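You operate a simulated robot arm through the tools that you are given. There is no shell and no other tool.

You are at the controls of a simulated robot arm. One attempt, no reset.

## Task
Take the grey binder and put it on the top of the brown plate. Fetch the beige roll and set it on the top of the blue bench. Take the gold ring from the bench top before the green chest and leave it on the top of the long green block. Put the red square box in the cardboard tray. Do these in any order.

The check looks at the end state, three seconds after you hand in, the way a careful person would. Anything else that was tipped, shoved, dropped, spilled or broken makes it a failure.

## Robot
A 6-joint arm with a fingered hand on a trunk, on a base that moves. Base frame: it is fixed to the floor where the robot stands at the start and does not move with it; the origin is under the middle of the robot, x ahead of it, y to its left, z up. Lengths are in m, angles in rad, forces in N, time in s.
With the tool pointing down near the work surface it reaches from about 0.36 to 0.92 m from the robot's upright axis, wherever it stands. Its first joint turns from -2.897 to 2.897 rad. Places, roughly: beige roll (44x9x10 cm) [1.3, -1.4, 0.8]; cardboard tray (32x24x5 cm) [4.6, -2.2, 0.8]; grey binder (6x17x22 cm) [1.9, -0.8, 0.9]; red square box (7x7x5 cm) [7.9, -1.1, 0.8]; ring [6.25, -1.75, 0.75]; top of the blue bench [-1, -1, 0.8]; top of the brown plate [2.1, -3.1, 0.8]; top of the long green block (14x18 cm) [9.2, -0.78, 0.88]. Payload 5 kg.
The tool frame sits at the grasp point between the pads (the TCP): z along the fingers, y along the line on which they close. The tips reach 0.043 m beyond it. The gripper opens to 0.144 m; its body begins 0.05 m behind the TCP. The gripper is a hand of 5 fingers: y runs from the thumb to the fingers, the wrist lies at [-0.021, -0.133, -0.233] in the tool frame.
Orientation is told as [roll, pitch, yaw] about the base's x, y, z axes, in that order, counted from this pose: with the fingers straight down and the wrist toward the robot, the tool's x, y and z point along [0, 1, 0], [1, 0, 0] and [0, 0, -1] of the base frame.

## Interface
- The arm moves only by the tool send_rows. Its argument "steps" is a list of rows, each a list of 2 entries, a list of its own where there are three numbers: the shift along the tool's x, y, z in cm, then the turn, a rotation vector about the tool's x, y, z in degrees. In form: [[[x, y, z], [ax, ay, az]], ...]. A call has 1 to 20 rows; each row is the pose to reach, as a shift and turn from the pose commanded when the call began, along the tool's axes at that moment. A row lasts 0.2 s, in which the tool goes at most 0.05 m and 0.15 rad; a call with a longer step from one row to the next is refused whole. Where a pose cannot be reached the arm comes as near as it can. A force on the tool above 40 N (or 10 N above the force at the start of the call, whichever is more), or a blocked arm, ends the call early, and 0.2 s more pass. In this call time passes only in rows, and 0.2 s behind the last. It gives the time, the measured TCP pose, the force on the tool (base axes), the opening and the grip force at its end, in the units of the frame above (readings bear some noise), with the torque about the TCP (base axes, N m) and any sound that the robot's microphone picked up.
- Cameras (640 x 400 px; columns grow to the right, rows downward): "scene" is now at [0.0258, 0.1396, 1.3699]; the picture's right is [-0.18, -0.98, 0.00], its down [-0.52, 0.10, -0.85] and it looks along [0.83, -0.15, -0.53] (base axes); focal length 264 px, centre (320, 200). "wrist" rides on the gripper at [0.086, -0.109, -0.168] in the tool frame; the picture's right is [-0.80, 0.28, -0.53], its down [-0.54, -0.73, 0.42] and it looks along [-0.27, 0.63, 0.73] (tool axes); focal length 275 px, centre (320, 200). There is no depth. A picture from a camera that has moved, and an enlarged one, comes with that camera's place and axes in the base frame and with its lens.
- grab_frame(camera): a new picture of that camera. No time passes.
- move_column(by): slides the trunk up (or, below 0, down) by that many m; the arm and the scene camera ride with it, the base frame stays. It gives what a move gives, with no picture.
- drive_base(legs): drives the robot by 1 to 6 legs, each [ahead, left, turn to the left] in m, m and rad, along the robot's own axes; the way and the turn of a leg run together, so that a leg with both is an arc; at most 1.5 m and 3.142 rad a leg. The arm and the cameras ride along, it lands a little off, and it stops where it bumps. It gives what a move gives.
- move_fingers(index, middle, ring, little, thumb_bend, thumb_turn): sets how far each is bent, from 0 (flat) to 1 (curled in); at 0.3 the hand is open as for a grip, at 0.7 the pads meet at the TCP. One left out holds its place. A second passes; each finger stops where it meets its share of the squeeze, and holds until it gets a number again. It is the only way to open and close the hand. It gives what a move gives, with no picture; readings hold the bend of each and the force on index, middle, ring, little, thumb and palm. thumb_turn goes from beside the hand (0) to across from the fingers (1), as for a grip.
- pan_tilt(pan, tilt): turns the head with the scene camera to pan (to the left, within 2.705 rad either way) and tilt (down, from -0.506 to 1.204), counted from straight ahead of the robot. It gives what a move gives.
- inspect(camera, box): a new picture of the part [left, top, right, bottom] of that camera's present view, enlarged. No time passes.
- sign_off(): hands the job in; it is judged then, once.

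Places have to be worked out from the pictures, the camera data and where the tool is seen. Open the gripper and draw the arm clear of the work before you hand the job in, unless the task says otherwise.

The tools are called after "Request:" by a JSON object that holds its "api" and its "payload". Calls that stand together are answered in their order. send_rows: Moves the arm, as the interface text tells. Its arguments: {"type":"object","properties":{"steps":{"type":"array","items":{"type":"array"}}},"required":["steps"]} The other tools are called the same way: move_column (by) moves the trunk up or down; move_fingers (index, middle, ring, little, thumb_bend, thumb_turn) moves the fingers one by one; drive_base (legs) drives the base; pan_tilt (pan, tilt) turns the head that bears the scene camera; grab_frame (camera) takes a picture; inspect (camera, box) takes an enlarged picture of a part of a camera's view; sign_off () hands the job in.

At the start:

```text
clock: 0.0
eef_pos: [0.5335, -0.0795, 1.0919]
ee_rot: [-0.003, 0.001, -0.001]
force: [-0.1, 0.4, -0.5]
moment: [0.02, 0.02, 0.0]
gripper_width: 0.1434
finger_force: 0.0
shape: jaw
bend: [0.3, 0.3, 0.3, 0.3, 0.3, 0.98]
finger forces: [0.0, 0.0, 0.0, 0.0, 0.0, 0.1]
trunk travel left (down, up): [-0.275, 0.315]
robot x, y, heading: [-0.0016, 0.0012, -0.001]
head pan, tilt (commanded): [-0.182, 0.564]
```

scene: 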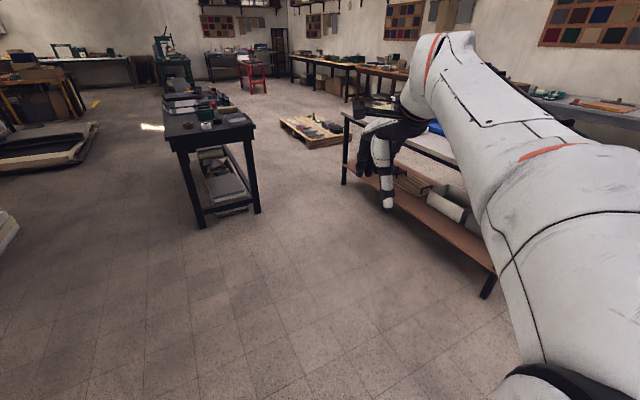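
wrist: 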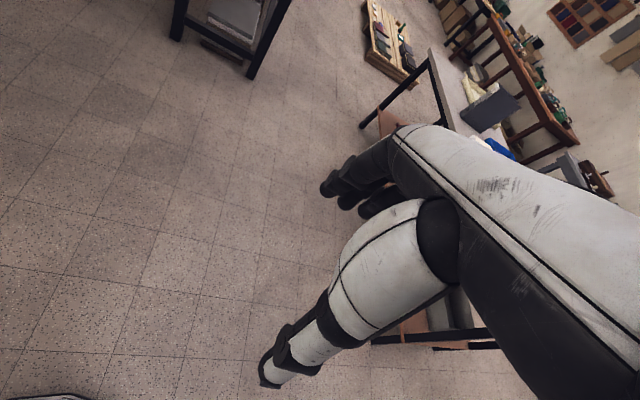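

The first pictures show a workshop with a table on the right holding a grey binder and something blue. I'll look around with the head before moving.

Request:
{"api": "pan_tilt", "payload": {"pan": -0.8, "tilt": 0.4}}

Request:
{"api": "grab_frame", "payload": {"camera": "scene"}}

```text
clock: 1.0
eef_pos: [0.5327, -0.0806, 1.0931]
ee_rot: [-0.001, 0.0, -0.001]
force: [-0.5, 0.1, -0.7]
moment: [-0.04, 0.01, -0.01]
gripper_width: 0.1435
finger_force: 0.1
shape: jaw
bend: [0.3, 0.3, 0.3, 0.3, 0.3, 0.98]
finger forces: [0.0, 0.0, 0.0, 0.0, 0.1, 0.0]
trunk travel left (down, up): [-0.275, 0.315]
robot x, y, heading: [-0.0002, -0.0007, -0.004]
head pan, tilt (commanded): [-0.799, 0.4]
```

```text
taken
camera scene: at [0.0025, 0.0894, 1.3848], right [-0.72, -0.7, 0.0], down [-0.27, 0.28, -0.92], along [0.64, -0.66, -0.39], focal length 264 px, centre (320, 200)
```

scene: 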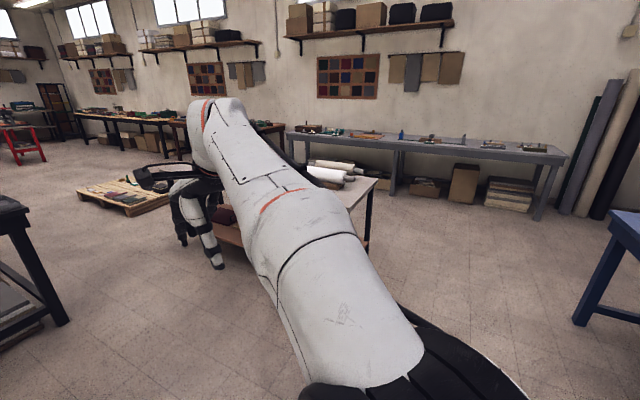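

The arm hides part of the near table; rolls of cloth sit on it. I'll keep panning right to see the blue bench.

Request:
{"api": "pan_tilt", "payload": {"pan": -1.7, "tilt": 0.5}}

Request:
{"api": "grab_frame", "payload": {"camera": "scene"}}

Request:
{"api": "pan_tilt", "payload": {"pan": -2.5, "tilt": 0.5}}

Request:
{"api": "grab_frame", "payload": {"camera": "scene"}}

Request:
{"api": "pan_tilt", "payload": {"pan": 0.5, "tilt": 0.4}}

Request:
{"api": "grab_frame", "payload": {"camera": "scene"}}

```text
clock: 2.2
eef_pos: [0.5313, -0.0786, 1.0932]
ee_rot: [0.001, -0.001, 0.001]
force: [-0.5, 1.1, 0.4]
moment: [-0.02, 0.0, 0.04]
gripper_width: 0.1435
finger_force: 0.1
shape: jaw
bend: [0.3, 0.3, 0.3, 0.3, 0.3, 0.98]
finger forces: [0.0, 0.0, 0.1, 0.1, 0.1, 0.0]
trunk travel left (down, up): [-0.275, 0.315]
robot x, y, heading: [-0.0004, 0.0016, -0.007]
head pan, tilt (commanded): [-1.7, 0.499]
```

```text
taken
camera scene: at [-0.0738, 0.0655, 1.3757], right [-0.99, 0.13, 0.0], down [0.06, 0.47, -0.88], along [-0.11, -0.87, -0.48], focal length 264 px, centre (320, 200)
```

scene: 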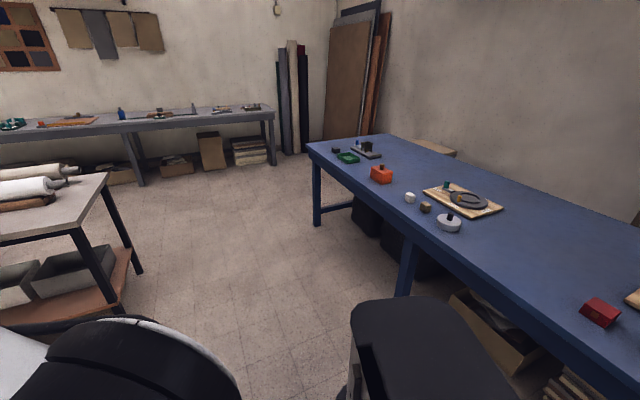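

```text
clock: 3.3
eef_pos: [0.5318, -0.0796, 1.0923]
ee_rot: [-0.001, 0.0, 0.0]
force: [0.9, 0.6, 0.0]
moment: [0.02, -0.02, 0.03]
gripper_width: 0.1436
finger_force: 0.1
shape: jaw
bend: [0.3, 0.3, 0.3, 0.3, 0.3, 0.98]
finger forces: [0.1, 0.0, 0.0, 0.0, 0.0, 0.0]
trunk travel left (down, up): [-0.275, 0.315]
robot x, y, heading: [0.0018, 0.0025, 0.001]
head pan, tilt (commanded): [-2.499, 0.499]
```

```text
taken
camera scene: at [-0.135, 0.1012, 1.3757], right [-0.6, 0.8, 0.0], down [0.38, 0.29, -0.88], along [-0.7, -0.53, -0.48], focal length 264 px, centre (320, 200)
```

scene: 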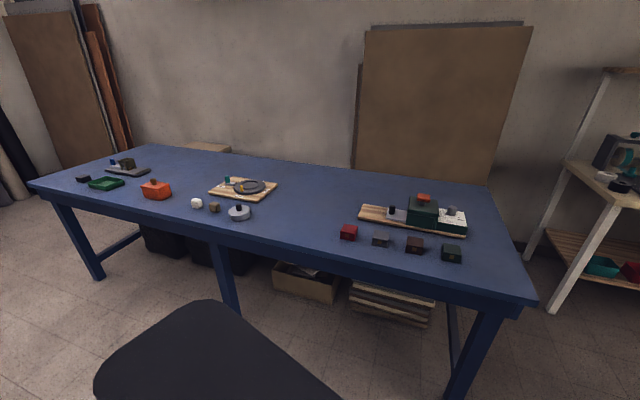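

```text
clock: 5.9
eef_pos: [0.5325, -0.08, 1.0917]
ee_rot: [0.0, 0.0, 0.001]
force: [-1.0, -0.8, -0.6]
moment: [-0.02, 0.0, 0.0]
gripper_width: 0.1435
finger_force: 0.2
shape: jaw
bend: [0.3, 0.3, 0.3, 0.3, 0.3, 0.98]
finger forces: [0.0, 0.0, 0.0, 0.0, 0.0, 0.1]
trunk travel left (down, up): [-0.275, 0.315]
robot x, y, heading: [0.0024, -0.0004, -0.001]
head pan, tilt (commanded): [0.499, 0.4]
```

```text
taken
camera scene: at [0.0192, 0.2, 1.3848], right [0.48, -0.88, 0.0], down [-0.34, -0.19, -0.92], along [0.81, 0.44, -0.39], focal length 264 px, centre (320, 200)
```

scene: 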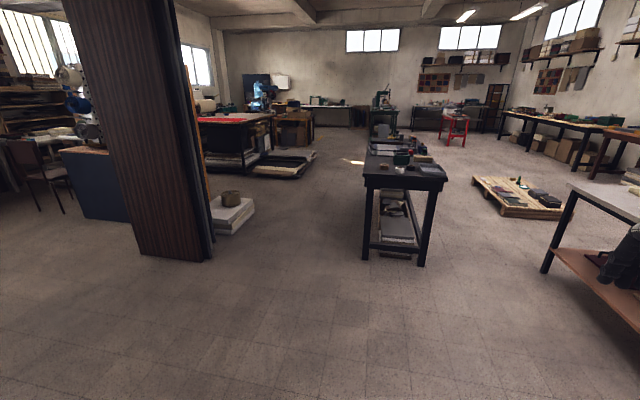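

The room lies at about 15° to my frame; the near table spans roughly (0.7,-0.9) to (2.3,-0.5), the blue bench front edge (-0.23,-1.8) to (-0.87,0.27). I'll look down to see my own base footprint.

Request:
{"api": "pan_tilt", "payload": {"pan": -2.3, "tilt": 1.2}}

Request:
{"api": "grab_frame", "payload": {"camera": "scene"}}

Request:
{"api": "pan_tilt", "payload": {"pan": 0.3, "tilt": 1.2}}

Request:
{"api": "grab_frame", "payload": {"camera": "scene"}}

```text
clock: 8.4
eef_pos: [0.5311, -0.079, 1.0926]
ee_rot: [0.001, 0.001, -0.001]
force: [0.4, 0.6, 0.6]
moment: [-0.01, -0.01, 0.01]
gripper_width: 0.1434
finger_force: 0.0
shape: jaw
bend: [0.3, 0.3, 0.3, 0.3, 0.3, 0.98]
finger forces: [0.0, 0.0, 0.0, 0.1, 0.0, 0.0]
trunk travel left (down, up): [-0.275, 0.315]
robot x, y, heading: [0.0006, -0.0004, -0.0]
head pan, tilt (commanded): [-2.3, 1.201]
```

```text
taken
camera scene: at [-0.0994, 0.114, 1.322], right [-0.75, 0.67, 0.0], down [0.62, 0.7, -0.36], along [-0.24, -0.27, -0.93], focal length 264 px, centre (320, 200)
```

scene: 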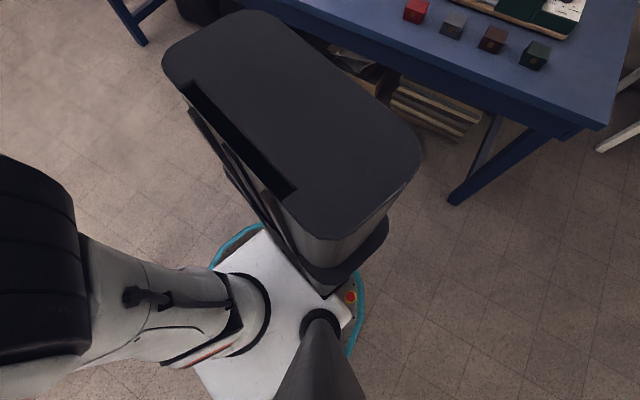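

```text
clock: 10.7
eef_pos: [0.5324, -0.0797, 1.0918]
ee_rot: [0.001, 0.0, 0.0]
force: [0.0, -0.1, 0.3]
moment: [-0.01, 0.0, 0.02]
gripper_width: 0.1435
finger_force: 0.1
shape: jaw
bend: [0.3, 0.3, 0.3, 0.3, 0.3, 0.98]
finger forces: [0.0, 0.1, 0.0, 0.0, 0.0, 0.0]
trunk travel left (down, up): [-0.275, 0.315]
robot x, y, heading: [-0.0017, 0.0029, -0.003]
head pan, tilt (commanded): [0.3, 1.201]
```

```text
taken
camera scene: at [-0.0087, 0.1722, 1.322], right [0.3, -0.96, 0.0], down [-0.89, -0.28, -0.36], along [0.35, 0.11, -0.93], focal length 264 px, centre (320, 200)
```

scene: 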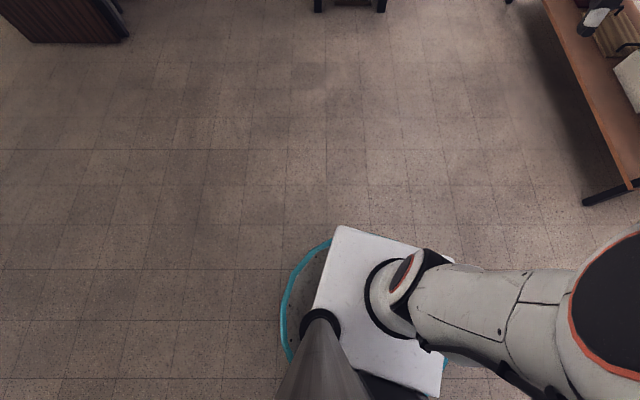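

The base is a round disc of about 0.3 m radius with a column behind. I'll raise the trunk a little, turn to face the near table and stand at about (1.1, -0.2) to look at it.

Request:
{"api": "move_column", "payload": {"by": 0.15}}

Request:
{"api": "drive_base", "payload": {"legs": [[0, 0, -1.34], [0.4, 1.025, 0]]}}

Request:
{"api": "pan_tilt", "payload": {"pan": 0.0, "tilt": 0.6}}

Request:
{"api": "grab_frame", "payload": {"camera": "scene"}}

Request:
{"api": "grab_frame", "payload": {"camera": "wrist"}}

```text
clock: 12.5
eef_pos: [0.5328, -0.0807, 1.2427]
ee_rot: [0.0, 0.0, 0.002]
force: [0.0, -0.4, 0.6]
moment: [-0.01, 0.0, -0.02]
gripper_width: 0.1434
finger_force: 0.1
shape: jaw
bend: [0.3, 0.3, 0.3, 0.3, 0.3, 0.98]
finger forces: [0.1, 0.0, 0.1, 0.0, 0.0, 0.0]
trunk travel left (down, up): [-0.425, 0.165]
robot x, y, heading: [-0.0018, 0.0018, -0.0]
head pan, tilt (commanded): [0.3, 1.201]
```

```text
clock: 21.6
eef_pos: [1.1098, -0.7344, 1.2438]
ee_rot: [0.001, 0.001, -1.414]
force: [-0.3, 0.0, 0.2]
moment: [0.01, -0.04, 0.0]
gripper_width: 0.1435
finger_force: 0.0
shape: jaw
bend: [0.3, 0.3, 0.3, 0.3, 0.3, 0.98]
finger forces: [0.0, 0.1, 0.0, 0.0, 0.0, 0.1]
trunk travel left (down, up): [-0.425, 0.165]
robot x, y, heading: [1.1047, -0.1996, -1.415]
head pan, tilt (commanded): [0.3, 1.201]
```

```text
clock: 22.6
eef_pos: [1.1095, -0.7353, 1.2424]
ee_rot: [0.0, -0.001, -1.414]
force: [-0.1, -0.1, -0.3]
moment: [0.02, 0.05, -0.05]
gripper_width: 0.1437
finger_force: 0.1
shape: jaw
bend: [0.3, 0.3, 0.3, 0.3, 0.3, 0.98]
finger forces: [0.0, 0.0, 0.0, 0.0, 0.0, 0.0]
trunk travel left (down, up): [-0.425, 0.165]
robot x, y, heading: [1.1046, -0.196, -1.411]
head pan, tilt (commanded): [0.0, 0.6]
```

```text
taken
camera scene: at [1.2596, -0.2003, 1.5165], right [-0.99, -0.16, 0.0], down [-0.09, 0.56, -0.82], along [0.13, -0.81, -0.57], focal length 264 px, centre (320, 200)
```

scene: 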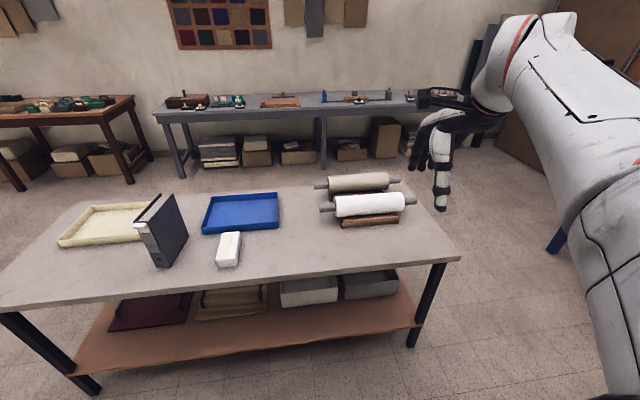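

```text
taken
camera wrist: at [1.1776, -0.6136, 1.41], right [-0.74, -0.41, 0.53], down [-0.65, 0.63, -0.42], along [-0.17, -0.66, -0.73], focal length 275 px, centre (320, 200)
```

wrist: 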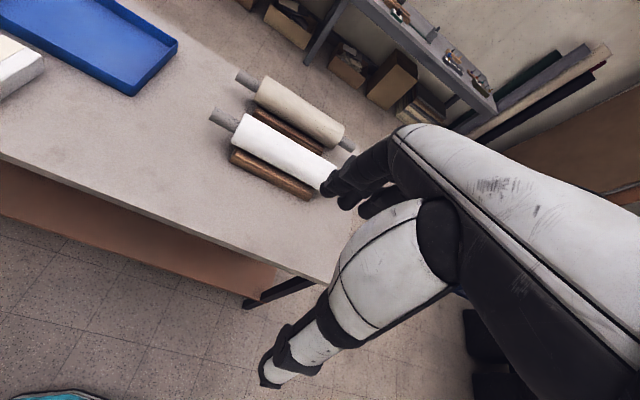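

I can see the binder, a blue tray, a white roll and behind it the beige roll. I'll enlarge the rolls, the binder and the wall bench.

Request:
{"api": "inspect", "payload": {"camera": "scene", "box": [300, 160, 430, 240]}}

Request:
{"api": "inspect", "payload": {"camera": "scene", "box": [110, 170, 250, 280]}}

Request:
{"api": "inspect", "payload": {"camera": "scene", "box": [150, 70, 430, 150]}}

Request:
{"api": "inspect", "payload": {"camera": "wrist", "box": [200, 50, 380, 210]}}

```text
4.92 times, centred on (365, 200) of scene
camera zoom: at [1.2596, -0.2003, 1.5165], right [-0.99, -0.16, 0.0], down [-0.09, 0.56, -0.82], along [0.13, -0.81, -0.57], focal length 1302 px, centre (98, 200)
```

zoom: 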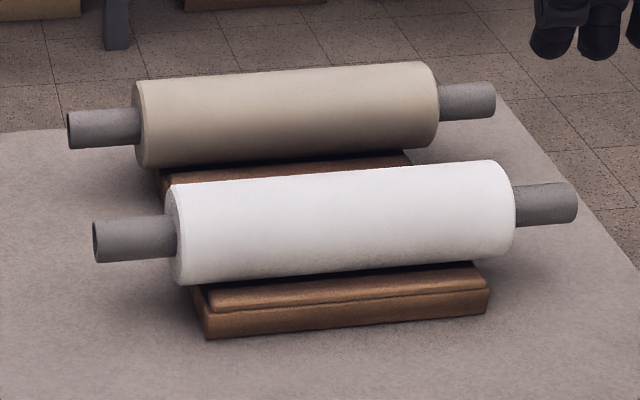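

```text
3.64 times, centred on (180, 225) of scene
camera zoom: at [1.2596, -0.2003, 1.5165], right [-0.99, -0.16, 0.0], down [-0.09, 0.56, -0.82], along [0.13, -0.81, -0.57], focal length 962 px, centre (829, 109)
```

zoom: 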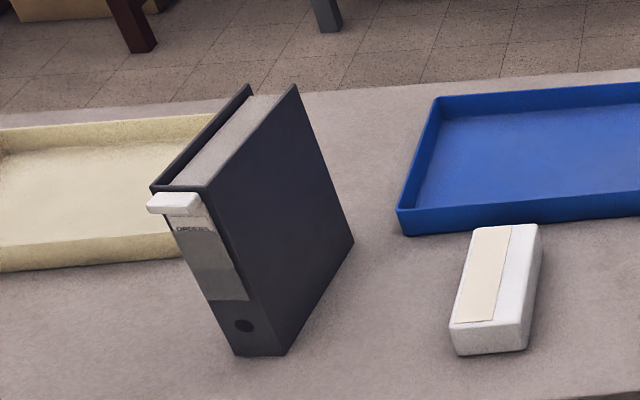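

```text
2.29 times, centred on (290, 110) of scene
camera zoom: at [1.2596, -0.2003, 1.5165], right [-0.99, -0.16, 0.0], down [-0.09, 0.56, -0.82], along [0.13, -0.81, -0.57], focal length 605 px, centre (389, 406)
```

zoom: 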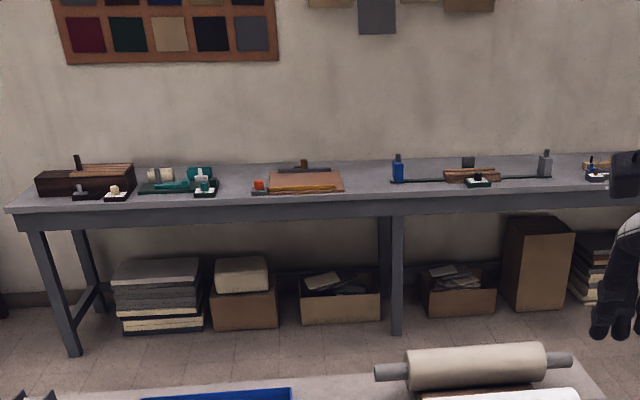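

```text
2.50 times, centred on (290, 130) of wrist
camera zoom: at [1.1776, -0.6136, 1.41], right [-0.74, -0.41, 0.53], down [-0.65, 0.63, -0.42], along [-0.17, -0.66, -0.73], focal length 688 px, centre (395, 375)
```

zoom: 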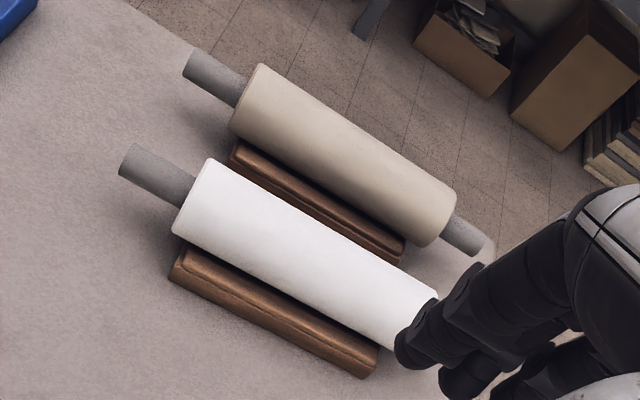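

By triangulation: the beige roll's axis runs from (1.457,-1.27) to (1.05,-1.405) at z≈0.85, table top z≈0.77, binder near (1.94,-0.84) with thickness along about +x. I'll drive to about (1.3,-0.4) facing the binder.

Request:
{"api": "drive_base", "payload": {"legs": [[0, 0, 0.813], [0.276, -0.057, 0]]}}

Request:
{"api": "pan_tilt", "payload": {"pan": 0.0, "tilt": 0.7}}

Request:
{"api": "grab_frame", "payload": {"camera": "scene"}}

Request:
{"api": "grab_frame", "payload": {"camera": "wrist"}}

```text
clock: 26.7
eef_pos: [1.7011, -0.759, 1.2417]
ee_rot: [0.0, 0.0, -0.59]
force: [0.9, -0.9, -0.6]
moment: [-0.01, 0.02, -0.03]
gripper_width: 0.1436
finger_force: 0.1
shape: jaw
bend: [0.3, 0.3, 0.3, 0.3, 0.3, 0.98]
finger forces: [0.0, 0.0, 0.1, 0.0, 0.0, 0.0]
trunk travel left (down, up): [-0.425, 0.165]
robot x, y, heading: [1.3044, -0.3968, -0.588]
head pan, tilt (commanded): [0.0, 0.6]
```

```text
clock: 27.4
eef_pos: [1.7003, -0.7601, 1.2426]
ee_rot: [0.0, -0.001, -0.588]
force: [-0.6, 0.1, -0.4]
moment: [0.02, -0.02, 0.01]
gripper_width: 0.1437
finger_force: 0.1
shape: jaw
bend: [0.3, 0.3, 0.3, 0.3, 0.3, 0.98]
finger forces: [0.1, 0.1, 0.0, 0.0, 0.1, 0.1]
trunk travel left (down, up): [-0.425, 0.165]
robot x, y, heading: [1.3032, -0.3955, -0.59]
head pan, tilt (commanded): [0.0, 0.7]
```

```text
taken
camera scene: at [1.4075, -0.2816, 1.508], right [-0.56, -0.83, 0.0], down [-0.54, 0.36, -0.77], along [0.64, -0.43, -0.64], focal length 264 px, centre (320, 200)
```

scene: 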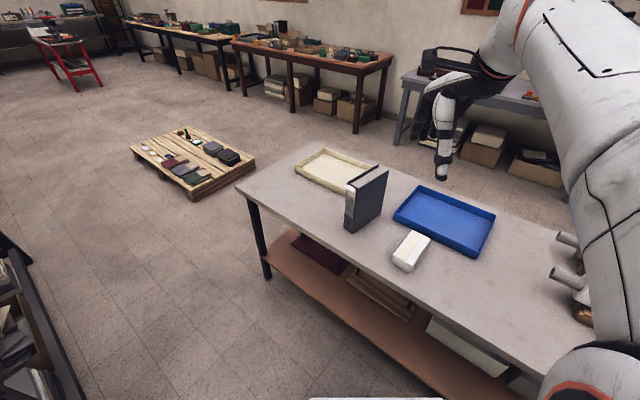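

```text
taken
camera wrist: at [1.6592, -0.627, 1.4099], right [-0.21, -0.82, 0.53], down [-0.9, -0.05, -0.42], along [0.37, -0.57, -0.73], focal length 275 px, centre (320, 200)
```

wrist: 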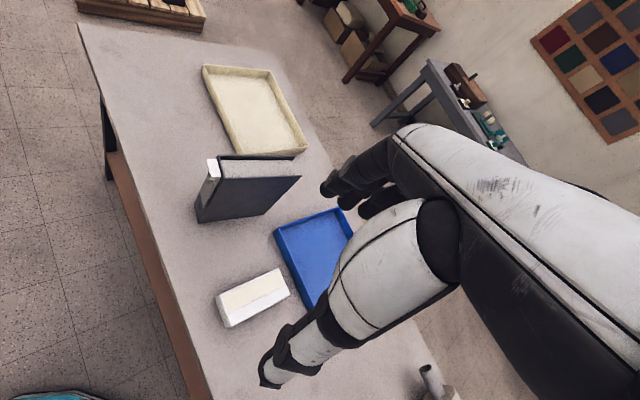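

Both cameras now see the binder. I'll enlarge it in both views to triangulate its corners.

Request:
{"api": "inspect", "payload": {"camera": "scene", "box": [320, 150, 420, 240]}}

Request:
{"api": "inspect", "payload": {"camera": "wrist", "box": [180, 140, 320, 230]}}

```text
4.44 times, centred on (370, 195) of scene
camera zoom: at [1.4075, -0.2816, 1.508], right [-0.56, -0.83, 0.0], down [-0.54, 0.36, -0.77], along [0.64, -0.43, -0.64], focal length 1176 px, centre (98, 222)
```

zoom: 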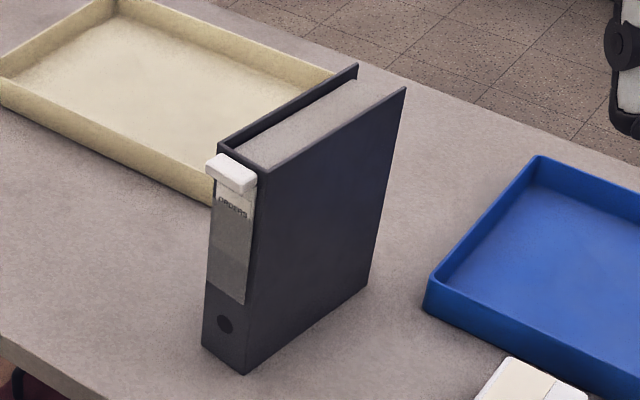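

```text
4.44 times, centred on (250, 185) of wrist
camera zoom: at [1.6592, -0.627, 1.4099], right [-0.21, -0.82, 0.53], down [-0.9, -0.05, -0.42], along [0.37, -0.57, -0.73], focal length 1224 px, centre (631, 267)
```

zoom: 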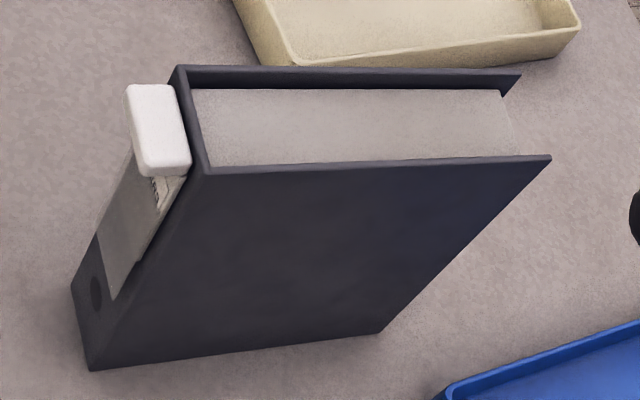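

Triangulated binder: centre about (1.962,-0.858), top z≈0.966, table ≈0.745, thickness direction at yaw ≈0.175. I'll bring the TCP above it at the present height with the hand yawed to match.

Request:
{"api": "send_rows", "payload": {"steps": [[[0.91, 3.89, 0], [0, 0, -6.24]], [[1.82, 7.78, 0], [0, 0, -12.49]], [[2.73, 11.67, 0], [0, 0, -18.73]], [[3.65, 15.57, 0], [0, 0, -24.97]], [[4.56, 19.46, 0], [0, 0, -31.2]], [[5.47, 23.35, 0], [0, 0, -37.46]], [[6.38, 27.24, 0], [0, 0, -43.7]]]}}

Request:
{"api": "grab_frame", "payload": {"camera": "scene"}}

Request:
{"api": "grab_frame", "payload": {"camera": "wrist"}}

```text
clock: 29.0
eef_pos: [1.9313, -0.8365, 1.2036]
ee_rot: [0.006, 0.003, 0.176]
force: [-0.8, -0.4, 0.1]
moment: [0.03, -0.03, -0.01]
gripper_width: 0.144
finger_force: 0.0
shape: jaw
bend: [0.3, 0.3, 0.3, 0.3, 0.3, 0.98]
finger forces: [0.0, 0.0, 0.0, 0.0, 0.1, 0.0]
out of reach, approached as far as the arm can: row 6, 7
trunk travel left (down, up): [-0.425, 0.165]
robot x, y, heading: [1.3024, -0.397, -0.589]
head pan, tilt (commanded): [0.0, 0.7]
```

```text
taken
camera scene: at [1.4078, -0.283, 1.5081], right [-0.56, -0.83, 0.0], down [-0.54, 0.36, -0.76], along [0.64, -0.43, -0.64], focal length 264 px, centre (320, 200)
```

scene: 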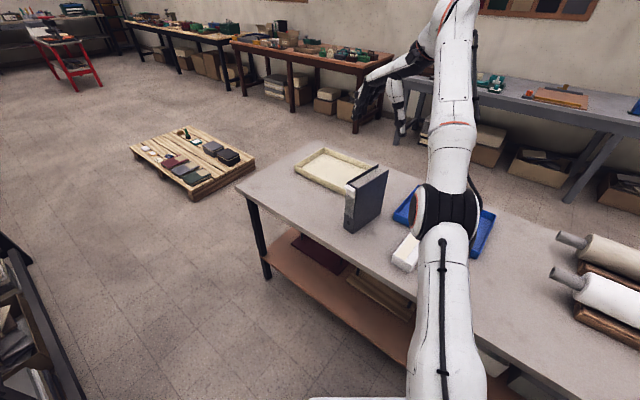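

```text
taken
camera wrist: at [1.8122, -0.7713, 1.3715], right [0.42, -0.74, 0.53], down [-0.62, -0.66, -0.42], along [0.66, -0.15, -0.74], focal length 275 px, centre (320, 200)
```

wrist: 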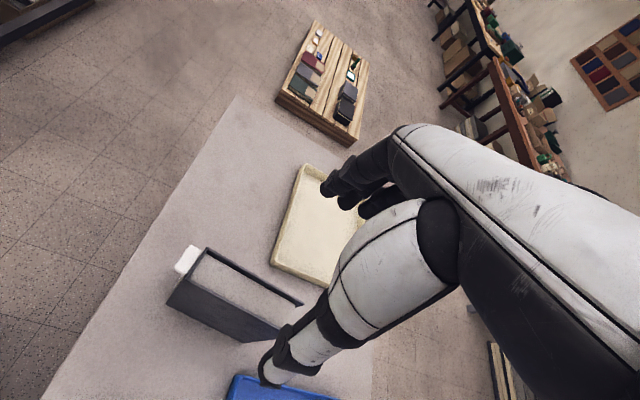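

The arm hit its reach limit at this height, about 4 cm short. I'll shift the base about 0.12 m along the table so the binder is nearer.

Request:
{"api": "drive_base", "payload": {"legs": [[0.0887, 0.0797, 0]]}}

```text
clock: 30.2
eef_pos: [2.0466, -0.8198, 1.2035]
ee_rot: [0.003, 0.002, 0.173]
force: [-0.9, 0.2, -0.5]
moment: [0.01, 0.01, -0.03]
gripper_width: 0.1439
finger_force: 0.0
shape: jaw
bend: [0.3, 0.3, 0.3, 0.3, 0.3, 0.98]
finger forces: [0.1, 0.1, 0.0, 0.0, 0.0, 0.1]
trunk travel left (down, up): [-0.425, 0.165]
robot x, y, heading: [1.416, -0.3817, -0.593]
head pan, tilt (commanded): [0.0, 0.7]
```

Now I move the TCP back over the binder centre, about 9 cm toward -x and 4 cm toward -y.

Request:
{"api": "send_rows", "payload": {"steps": [[[-0.8, -3.0, 0], [0, 0, 0]], [[-1.55, -6.0, 0], [0, 0, 0]], [[-2.31, -8.99, 0], [0, 0, 0]]]}}

Request:
{"api": "grab_frame", "payload": {"camera": "wrist"}}

Request:
{"api": "grab_frame", "payload": {"camera": "scene"}}

```text
clock: 31.0
eef_pos: [1.9732, -0.8713, 1.2174]
ee_rot: [0.006, 0.005, 0.175]
force: [-0.6, 0.0, 0.2]
moment: [0.01, -0.01, 0.01]
gripper_width: 0.144
finger_force: 0.0
shape: jaw
bend: [0.3, 0.3, 0.3, 0.3, 0.3, 0.98]
finger forces: [0.1, 0.0, 0.1, 0.0, 0.0, 0.1]
out of reach, approached as far as the arm can: row 1, 2, 3
trunk travel left (down, up): [-0.425, 0.165]
robot x, y, heading: [1.4174, -0.3776, -0.588]
head pan, tilt (commanded): [0.0, 0.7]
```

```text
taken
camera wrist: at [1.8538, -0.8052, 1.3845], right [0.42, -0.74, 0.53], down [-0.62, -0.66, -0.42], along [0.66, -0.15, -0.74], focal length 275 px, centre (320, 200)
```

wrist: 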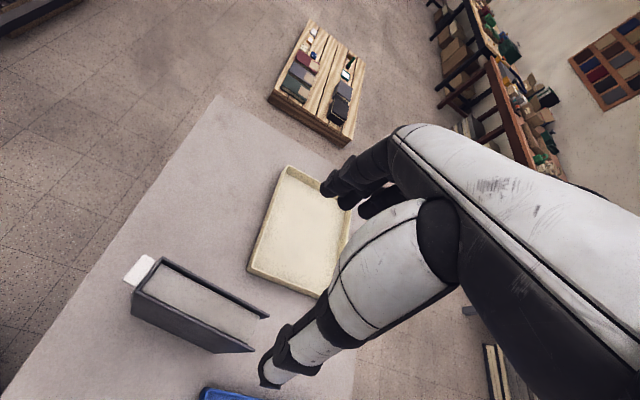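

```text
taken
camera scene: at [1.5232, -0.264, 1.508], right [-0.56, -0.83, 0.0], down [-0.53, 0.36, -0.76], along [0.63, -0.43, -0.64], focal length 264 px, centre (320, 200)
```

scene: 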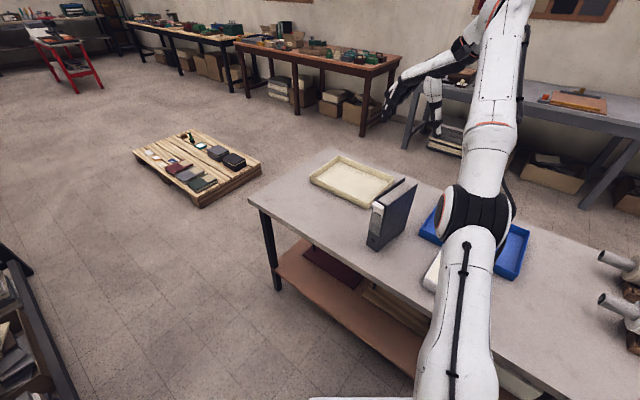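

The reported commanded pose is still at the reach edge at this height. I'll enlarge the binder in both views again to refine its position from this closer baseline.

Request:
{"api": "inspect", "payload": {"camera": "wrist", "box": [110, 240, 290, 360]}}

Request:
{"api": "inspect", "payload": {"camera": "scene", "box": [350, 165, 440, 255]}}

```text
3.33 times, centred on (200, 300) of wrist
camera zoom: at [1.8538, -0.8052, 1.3845], right [0.42, -0.74, 0.53], down [-0.62, -0.66, -0.42], along [0.66, -0.15, -0.74], focal length 918 px, centre (720, -133)
```

zoom: 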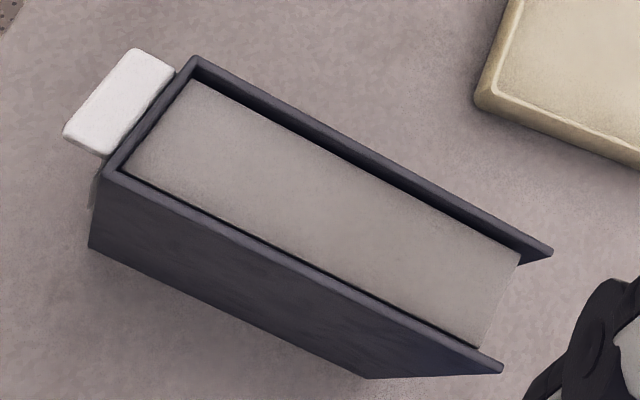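

```text
4.44 times, centred on (395, 210) of scene
camera zoom: at [1.5232, -0.264, 1.508], right [-0.56, -0.83, 0.0], down [-0.53, 0.36, -0.76], along [0.63, -0.43, -0.64], focal length 1176 px, centre (-13, 156)
```

zoom: 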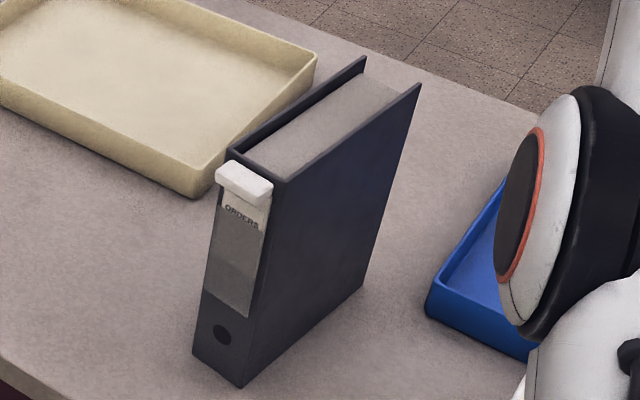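

Two wrist views agree: binder top z≈0.98, centre ≈(1.948,-0.844), yaw ≈0.146, table ≈0.765. I'll move down to about z=1.12 above that centre, which is also inside reach.

Request:
{"api": "send_rows", "payload": {"steps": [[[1.4, -1.25, 4.0], [0, 0, 0.55]], [[2.8, -2.5, 8.1], [0, 0, 1.1]], [[4.22, -3.77, 12.26], [0, 0, 1.66]]]}}

Request:
{"api": "grab_frame", "payload": {"camera": "wrist"}}

Request:
{"api": "grab_frame", "payload": {"camera": "scene"}}

```text
clock: 31.8
eef_pos: [1.9805, -0.892, 1.188]
ee_rot: [0.003, 0.006, 0.152]
force: [-1.1, -0.2, 0.3]
moment: [-0.06, -0.01, -0.02]
gripper_width: 0.1439
finger_force: 0.1
shape: jaw
bend: [0.3, 0.3, 0.3, 0.3, 0.3, 0.98]
finger forces: [0.1, 0.0, 0.0, 0.0, 0.1, 0.0]
out of reach, approached as far as the arm can: row 1, 2, 3
trunk travel left (down, up): [-0.425, 0.165]
robot x, y, heading: [1.4149, -0.3775, -0.59]
head pan, tilt (commanded): [0.0, 0.7]
```

```text
taken
camera wrist: at [1.8623, -0.8231, 1.357], right [0.4, -0.75, 0.53], down [-0.64, -0.65, -0.42], along [0.66, -0.17, -0.74], focal length 275 px, centre (320, 200)
```

wrist: 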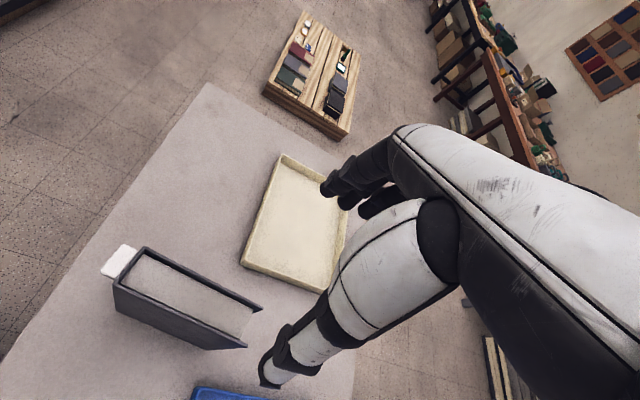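

```text
taken
camera scene: at [1.523, -0.2637, 1.508], right [-0.56, -0.83, 0.0], down [-0.53, 0.36, -0.77], along [0.63, -0.43, -0.64], focal length 264 px, centre (320, 200)
```

scene: 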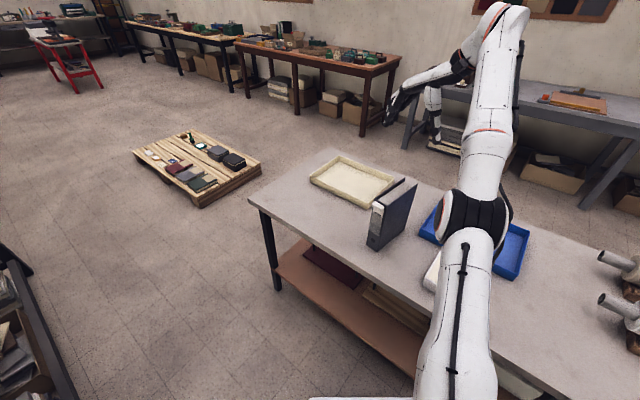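

The arm is nearly straight and seems stuck at its extension limit rather than following. I'll retract about 12 cm toward the robot, still above the binder's top, to see whether it bends again.

Request:
{"api": "send_rows", "payload": {"steps": [[[3.0, -2.5, 0], [0, 0, 0]], [[6.0, -5.0, 0], [0, 0, 0]], [[9.2, -7.64, 0], [0, 0, 0]]]}}

Request:
{"api": "grab_frame", "payload": {"camera": "scene"}}

```text
clock: 32.6
eef_pos: [1.9573, -0.886, 1.2187]
ee_rot: [0.006, 0.007, 0.145]
force: [0.2, 0.8, -1.9]
moment: [0.03, 0.02, 0.03]
gripper_width: 0.1441
finger_force: 0.1
shape: jaw
bend: [0.3, 0.3, 0.3, 0.3, 0.3, 0.98]
finger forces: [0.1, 0.0, 0.0, 0.0, 0.0, 0.0]
out of reach, approached as far as the arm can: row 1, 2, 3
trunk travel left (down, up): [-0.425, 0.165]
robot x, y, heading: [1.4183, -0.38, -0.591]
head pan, tilt (commanded): [0.0, 0.7]
```

```text
taken
camera scene: at [1.5238, -0.2644, 1.5079], right [-0.56, -0.83, 0.0], down [-0.54, 0.36, -0.76], along [0.63, -0.43, -0.64], focal length 264 px, centre (320, 200)
```

scene: 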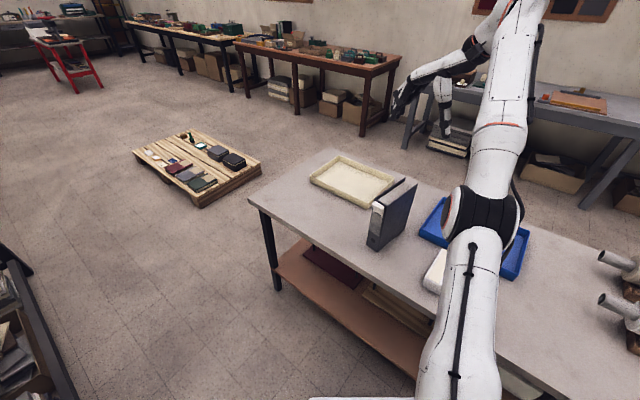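

The solver is stuck on the straight elbow. I'll command back to the known good starting pose relative to the robot (retract, rise and undo the yaw) to free it.

Request:
{"api": "send_rows", "payload": {"steps": [[[0.41, -0.63, -2.0], [0, 0, 7.03]], [[0.83, -1.26, -4.1], [0, 0, 14.07]], [[1.24, -1.89, -6.1], [0, 0, 21.1]], [[1.65, -2.52, -8.2], [0, 0, 28.1]], [[2.07, -3.15, -10.2], [0, 0, 35.2]], [[2.48, -3.78, -12.26], [0, 0, 42.2]]]}}

Request:
{"api": "grab_frame", "payload": {"camera": "scene"}}

```text
clock: 34.0
eef_pos: [1.9185, -0.8699, 1.3451]
ee_rot: [-0.001, 0.008, -0.594]
force: [-0.1, -0.3, -0.3]
moment: [0.01, -0.05, 0.02]
gripper_width: 0.1439
finger_force: 0.0
shape: jaw
bend: [0.3, 0.3, 0.3, 0.3, 0.3, 0.98]
finger forces: [0.1, 0.1, 0.1, 0.1, 0.0, 0.0]
out of reach, approached as far as the arm can: row 1, 2, 3, 4, 5, 6
trunk travel left (down, up): [-0.425, 0.165]
robot x, y, heading: [1.4188, -0.377, -0.593]
head pan, tilt (commanded): [0.0, 0.7]
```

```text
taken
camera scene: at [1.523, -0.2639, 1.508], right [-0.56, -0.83, 0.0], down [-0.53, 0.36, -0.76], along [0.63, -0.43, -0.64], focal length 264 px, centre (320, 200)
```

scene: 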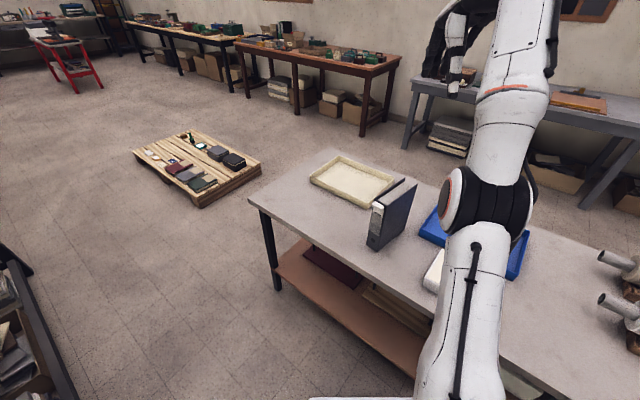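

The measured points all lie on a sphere of radius 0.84 about the shoulder, so the elbow sits at its straight limit and the solver pushes it the wrong way. I'll command outward past reach and back in again, well above everything, to let it flip to the right side.

Request:
{"api": "send_rows", "payload": {"steps": [[[-0.85, 4.3, -1.2], [0, 0, 0]], [[-1.7, 8.6, -2.4], [0, 0, 0]], [[-2.5, 12.9, -3.6], [0, 0, 0]], [[-3.4, 17.2, -4.8], [0, 0, 0]], [[-4.2, 21.5, -6.0], [0, 0, 0]], [[-5.1, 25.8, -7.2], [0, 0, 0]], [[-4.2, 21.5, -6.0], [0, 0, 0]], [[-3.4, 17.2, -4.8], [0, 0, 0]], [[-2.5, 12.9, -3.6], [0, 0, 0]], [[-1.7, 8.6, -2.4], [0, 0, 0]], [[-0.85, 4.3, -1.2], [0, 0, 0]], [[0, 0, 0], [0, 0, 0]]]}}

Request:
{"api": "grab_frame", "payload": {"camera": "scene"}}

```text
clock: 36.6
eef_pos: [1.9162, -0.8715, 1.3452]
ee_rot: [0.0, 0.002, -0.593]
force: [-0.4, 0.1, 1.0]
moment: [-0.09, -0.07, -0.02]
gripper_width: 0.1439
finger_force: 0.1
shape: jaw
bend: [0.3, 0.3, 0.3, 0.3, 0.3, 0.97]
finger forces: [0.0, 0.0, 0.0, 0.0, 0.0, 0.0]
out of reach, approached as far as the arm can: row 1, 2, 3, 4, 5, 6, 7, 8, 9, 10, 11
trunk travel left (down, up): [-0.425, 0.165]
robot x, y, heading: [1.4175, -0.3791, -0.593]
head pan, tilt (commanded): [0.0, 0.7]
```

```text
taken
camera scene: at [1.5226, -0.2636, 1.5079], right [-0.56, -0.83, 0.0], down [-0.53, 0.36, -0.77], along [0.64, -0.43, -0.64], focal length 264 px, centre (320, 200)
```

scene: 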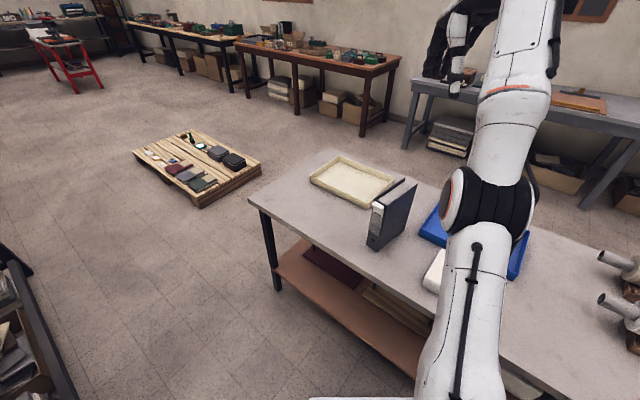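

The commanded pose resets to the reached one, and the elbow looks slightly hyper-extended. I'll raise the trunk 0.12 m for clearance, sweep the hand down along the reach sphere (which should bend the elbow the right way) and then draw in.

Request:
{"api": "move_column", "payload": {"by": 0.12}}

Request:
{"api": "send_rows", "payload": {"steps": [[[-0.94, 3.5, 2.25], [0, 0, 0]], [[-1.67, 6.2, 5.35], [0, 0, 0]], [[-2.4, 8.8, 8.55], [0, 0, 0]], [[-3.0, 11.25, 11.85], [0, 0, 0]], [[-3.65, 13.5, 15.3], [0, 0, 0]], [[-4.2, 15.6, 18.85], [0, 0, 0]], [[-4.75, 17.6, 22.5], [0, 0, 0]], [[-5.2, 19.3, 26.25], [0, 0, 0]], [[-4.2, 15.4, 26.25], [0, 0, 0]], [[-3.1, 11.6, 26.25], [0, 0, 0]], [[-2.1, 7.7, 26.25], [0, 0, 0]], [[-1.0, 3.9, 25], [0, 0, 0]], [[0, 0, 23], [0, 0, 0]]]}}

Request:
{"api": "grab_frame", "payload": {"camera": "scene"}}

```text
clock: 38.1
eef_pos: [1.9174, -0.8728, 1.4642]
ee_rot: [0.001, 0.003, -0.594]
force: [-0.7, -0.2, 0.1]
moment: [0.02, -0.01, -0.03]
gripper_width: 0.144
finger_force: 0.0
shape: jaw
bend: [0.3, 0.3, 0.3, 0.3, 0.3, 0.97]
finger forces: [0.0, 0.0, 0.1, 0.0, 0.0, 0.0]
trunk travel left (down, up): [-0.545, 0.045]
robot x, y, heading: [1.4227, -0.3757, -0.592]
head pan, tilt (commanded): [0.0, 0.7]
```

```text
clock: 40.9
eef_pos: [2.0138, -0.9879, 1.2687]
ee_rot: [0.0, 0.007, -0.591]
force: [0.0, -0.9, -1.2]
moment: [0.08, 0.04, 0.03]
gripper_width: 0.144
finger_force: 0.0
shape: jaw
bend: [0.3, 0.3, 0.3, 0.3, 0.3, 0.98]
finger forces: [0.0, 0.0, 0.0, 0.0, 0.1, 0.0]
out of reach, approached as far as the arm can: row 1, 2, 3, 4, 5, 6, 7, 8, 9, 10, 11, 12, 13
trunk travel left (down, up): [-0.545, 0.045]
robot x, y, heading: [1.4165, -0.3785, -0.591]
head pan, tilt (commanded): [0.0, 0.7]
```

```text
taken
camera scene: at [1.5242, -0.265, 1.6279], right [-0.56, -0.83, 0.0], down [-0.54, 0.36, -0.76], along [0.63, -0.43, -0.64], focal length 264 px, centre (320, 200)
```

scene: 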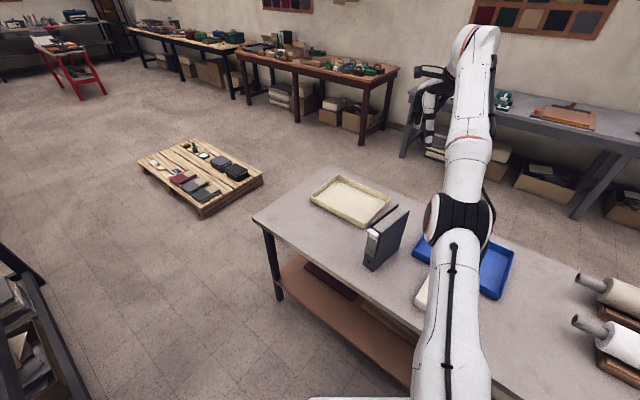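

Still on the straight sphere: my retract steps had an upward tangential part that pushes the elbow the wrong way. I'll first sweep upward with an outward bias so the elbow becomes exactly straight.

Request:
{"api": "send_rows", "payload": {"steps": [[[0, 0, -3.4], [0, 0, 0]], [[0.43, -1.5, -7.7], [0, 0, 0]], [[1.15, -4.2, -11.4], [0, 0, 0]], [[1.93, -7.0, -14.9], [0, 0, 0]], [[2.74, -9.9, -18.2], [0, 0, 0]], [[3.6, -13.1, -21.4], [0, 0, 0]], [[4.5, -16.35, -24.5], [0, 0, 0]], [[3.7, -13.4, -26.0], [0, 0, 0]]]}}

```text
clock: 42.7
eef_pos: [1.9053, -0.8592, 1.4833]
ee_rot: [0.0, 0.007, -0.592]
force: [1.6, -0.2, -1.3]
moment: [0.06, 0.08, 0.03]
gripper_width: 0.1441
finger_force: 0.0
shape: jaw
bend: [0.3, 0.3, 0.3, 0.3, 0.3, 0.98]
finger forces: [0.0, 0.1, 0.0, 0.0, 0.0, 0.0]
out of reach, approached as far as the arm can: row 1, 2, 3, 4, 5, 6, 7, 8
trunk travel left (down, up): [-0.545, 0.045]
robot x, y, heading: [1.4203, -0.3773, -0.592]
head pan, tilt (commanded): [0.0, 0.7]
```

Now I sweep downward along the sphere, letting the radius shrink very gently so the elbow bends to the proper side.

Request:
{"api": "send_rows", "payload": {"steps": [[[-0.92, 3.32, 3.24], [0, 0, 0]], [[-1.77, 6.42, 6.69], [0, 0, 0]], [[-2.57, 9.31, 10.34], [0, 0, 0]], [[-3.29, 11.92, 14.2], [0, 0, 0]], [[-3.91, 14.16, 18.31], [0, 0, 0]], [[-4.39, 15.91, 22.66], [0, 0, 0]], [[-4.61, 16.7, 27.43], [0, 0, 0]], [[-4.63, 16.77, 32.3], [0, 0, 0]]]}}

```text
clock: 44.5
eef_pos: [2.018, -0.9943, 1.1602]
ee_rot: [0.0, 0.002, -0.593]
force: [0.3, 0.1, 0.1]
moment: [0.01, 0.04, -0.04]
gripper_width: 0.144
finger_force: 0.0
shape: jaw
bend: [0.3, 0.3, 0.3, 0.3, 0.3, 0.98]
finger forces: [0.0, 0.0, 0.0, 0.0, 0.0, 0.0]
trunk travel left (down, up): [-0.545, 0.045]
robot x, y, heading: [1.4178, -0.3788, -0.591]
head pan, tilt (commanded): [0.0, 0.7]
```

The elbow is free again and the pose was reached exactly. From now on I keep the wrist within 0.82 m of the shoulder; next I hover over the binder centre (1.948,-0.844) at z≈1.12 with yaw 0.146.

Request:
{"api": "send_rows", "payload": {"steps": [[[1.42, -2.37, 0.7], [0, 0, -7.05]], [[2.84, -4.73, 1.3], [0, 0, -14.1]], [[4.27, -7.1, 2.0], [0, 0, -21.15]], [[5.69, -9.46, 2.7], [0, 0, -28.2]], [[7.11, -11.83, 3.3], [0, 0, -35.25]], [[8.53, -14.19, 4.0], [0, 0, -42.3]]]}}

Request:
{"api": "grab_frame", "payload": {"camera": "wrist"}}

Request:
{"api": "grab_frame", "payload": {"camera": "scene"}}

```text
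clock: 45.9
eef_pos: [1.9476, -0.8414, 1.124]
ee_rot: [0.002, 0.001, 0.147]
force: [-0.6, 0.5, 0.0]
moment: [-0.01, -0.02, -0.02]
gripper_width: 0.1441
finger_force: 0.0
shape: jaw
bend: [0.3, 0.3, 0.3, 0.3, 0.3, 0.97]
finger forces: [0.0, 0.1, 0.1, 0.0, 0.1, 0.0]
trunk travel left (down, up): [-0.545, 0.045]
robot x, y, heading: [1.4155, -0.3784, -0.594]
head pan, tilt (commanded): [0.0, 0.7]
```

```text
taken
camera wrist: at [1.8291, -0.7725, 1.2917], right [0.4, -0.75, 0.53], down [-0.64, -0.64, -0.42], along [0.66, -0.17, -0.73], focal length 275 px, centre (320, 200)
```

wrist: 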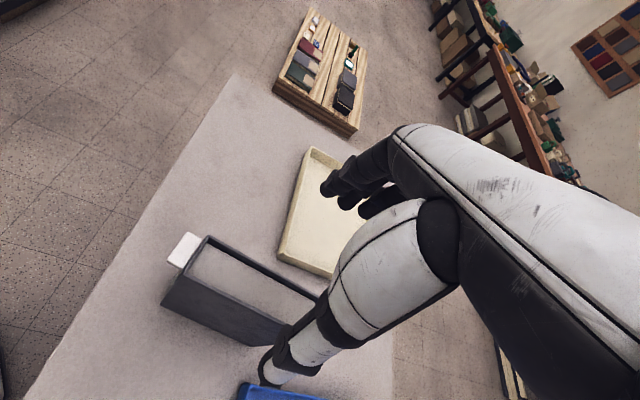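

```text
taken
camera scene: at [1.5232, -0.2639, 1.628], right [-0.56, -0.83, 0.0], down [-0.53, 0.36, -0.76], along [0.63, -0.43, -0.64], focal length 264 px, centre (320, 200)
```

scene: 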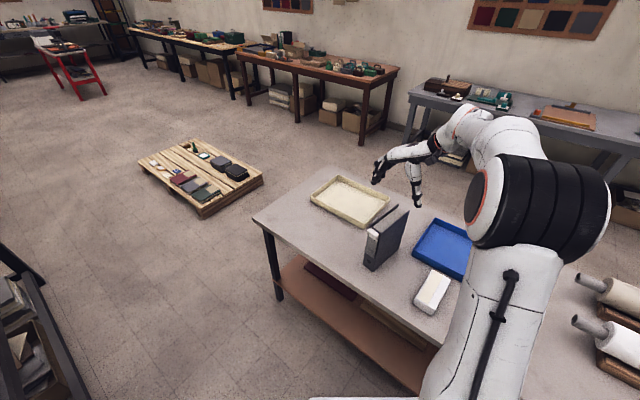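

I check the alignment of the hand with the binder in an enlarged wrist view.

Request:
{"api": "inspect", "payload": {"camera": "wrist", "box": [150, 200, 350, 360]}}

Request:
{"api": "inspect", "payload": {"camera": "scene", "box": [340, 130, 480, 290]}}

```text
2.50 times, centred on (250, 280) of wrist
camera zoom: at [1.8291, -0.7725, 1.2917], right [0.4, -0.75, 0.53], down [-0.64, -0.64, -0.42], along [0.66, -0.17, -0.73], focal length 688 px, centre (495, 0)
```

zoom: 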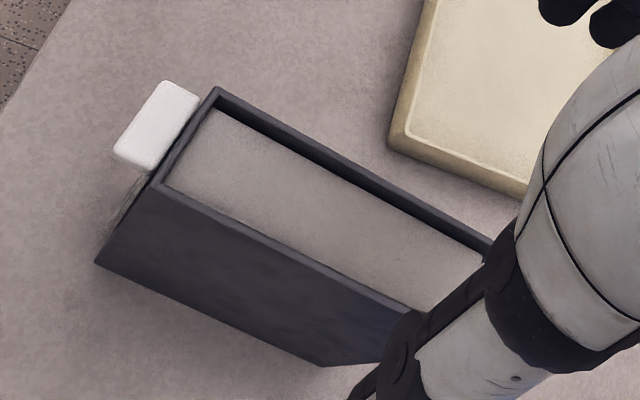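

```text
2.50 times, centred on (410, 210) of scene
camera zoom: at [1.5232, -0.2639, 1.628], right [-0.56, -0.83, 0.0], down [-0.53, 0.36, -0.76], along [0.63, -0.43, -0.64], focal length 661 px, centre (95, 175)
```

zoom: 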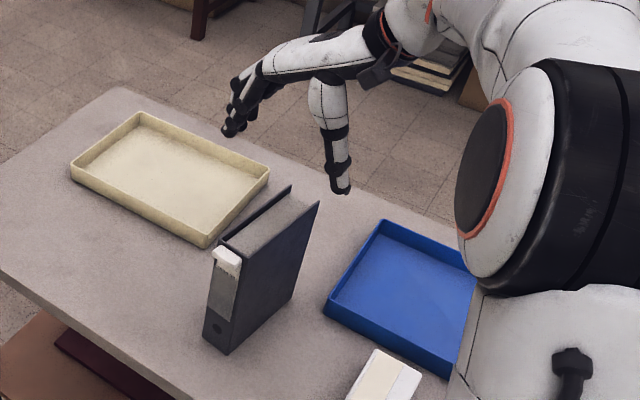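

The binder's corners agree with my estimate and the TCP is centred over it. I descend 18 cm so the pads straddle the covers.

Request:
{"api": "send_rows", "payload": {"steps": [[[0, 0, 4], [0, 0, 0]], [[0, 0, 8], [0, 0, 0]], [[0, 0, 12], [0, 0, 0]], [[0, 0, 15], [0, 0, 0]], [[0, 0, 17.7], [0, 0, 0]]]}}

Request:
{"api": "grab_frame", "payload": {"camera": "scene"}}

Request:
{"api": "grab_frame", "payload": {"camera": "wrist"}}

```text
clock: 47.1
eef_pos: [1.9469, -0.8392, 0.9451]
ee_rot: [0.0, 0.005, 0.145]
force: [0.2, -0.4, 0.1]
moment: [0.03, 0.02, -0.02]
gripper_width: 0.144
finger_force: 0.1
shape: jaw
bend: [0.3, 0.3, 0.3, 0.3, 0.3, 0.98]
finger forces: [0.0, 0.0, 0.0, 0.0, 0.0, 0.0]
trunk travel left (down, up): [-0.545, 0.045]
robot x, y, heading: [1.4164, -0.3806, -0.592]
head pan, tilt (commanded): [0.0, 0.7]
```

```text
taken
camera scene: at [1.5234, -0.2643, 1.628], right [-0.56, -0.83, 0.0], down [-0.53, 0.36, -0.76], along [0.63, -0.43, -0.64], focal length 264 px, centre (320, 200)
```

scene: 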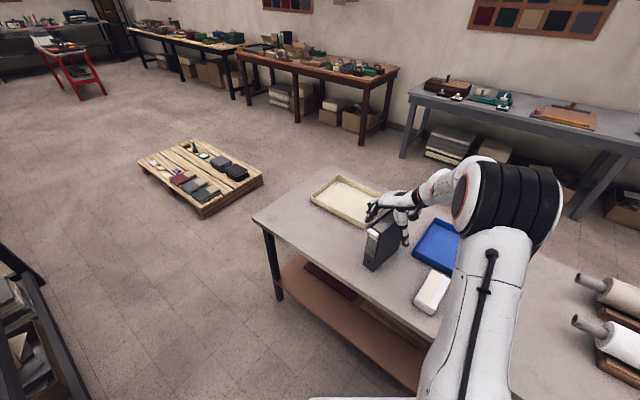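

```text
taken
camera wrist: at [1.8287, -0.7696, 1.1135], right [0.4, -0.75, 0.53], down [-0.64, -0.64, -0.42], along [0.66, -0.17, -0.73], focal length 275 px, centre (320, 200)
```

wrist: 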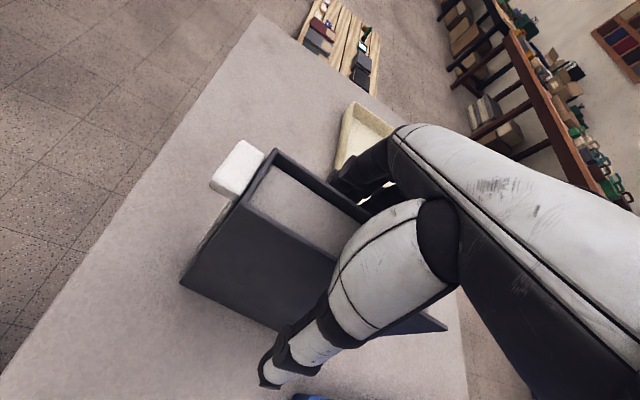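

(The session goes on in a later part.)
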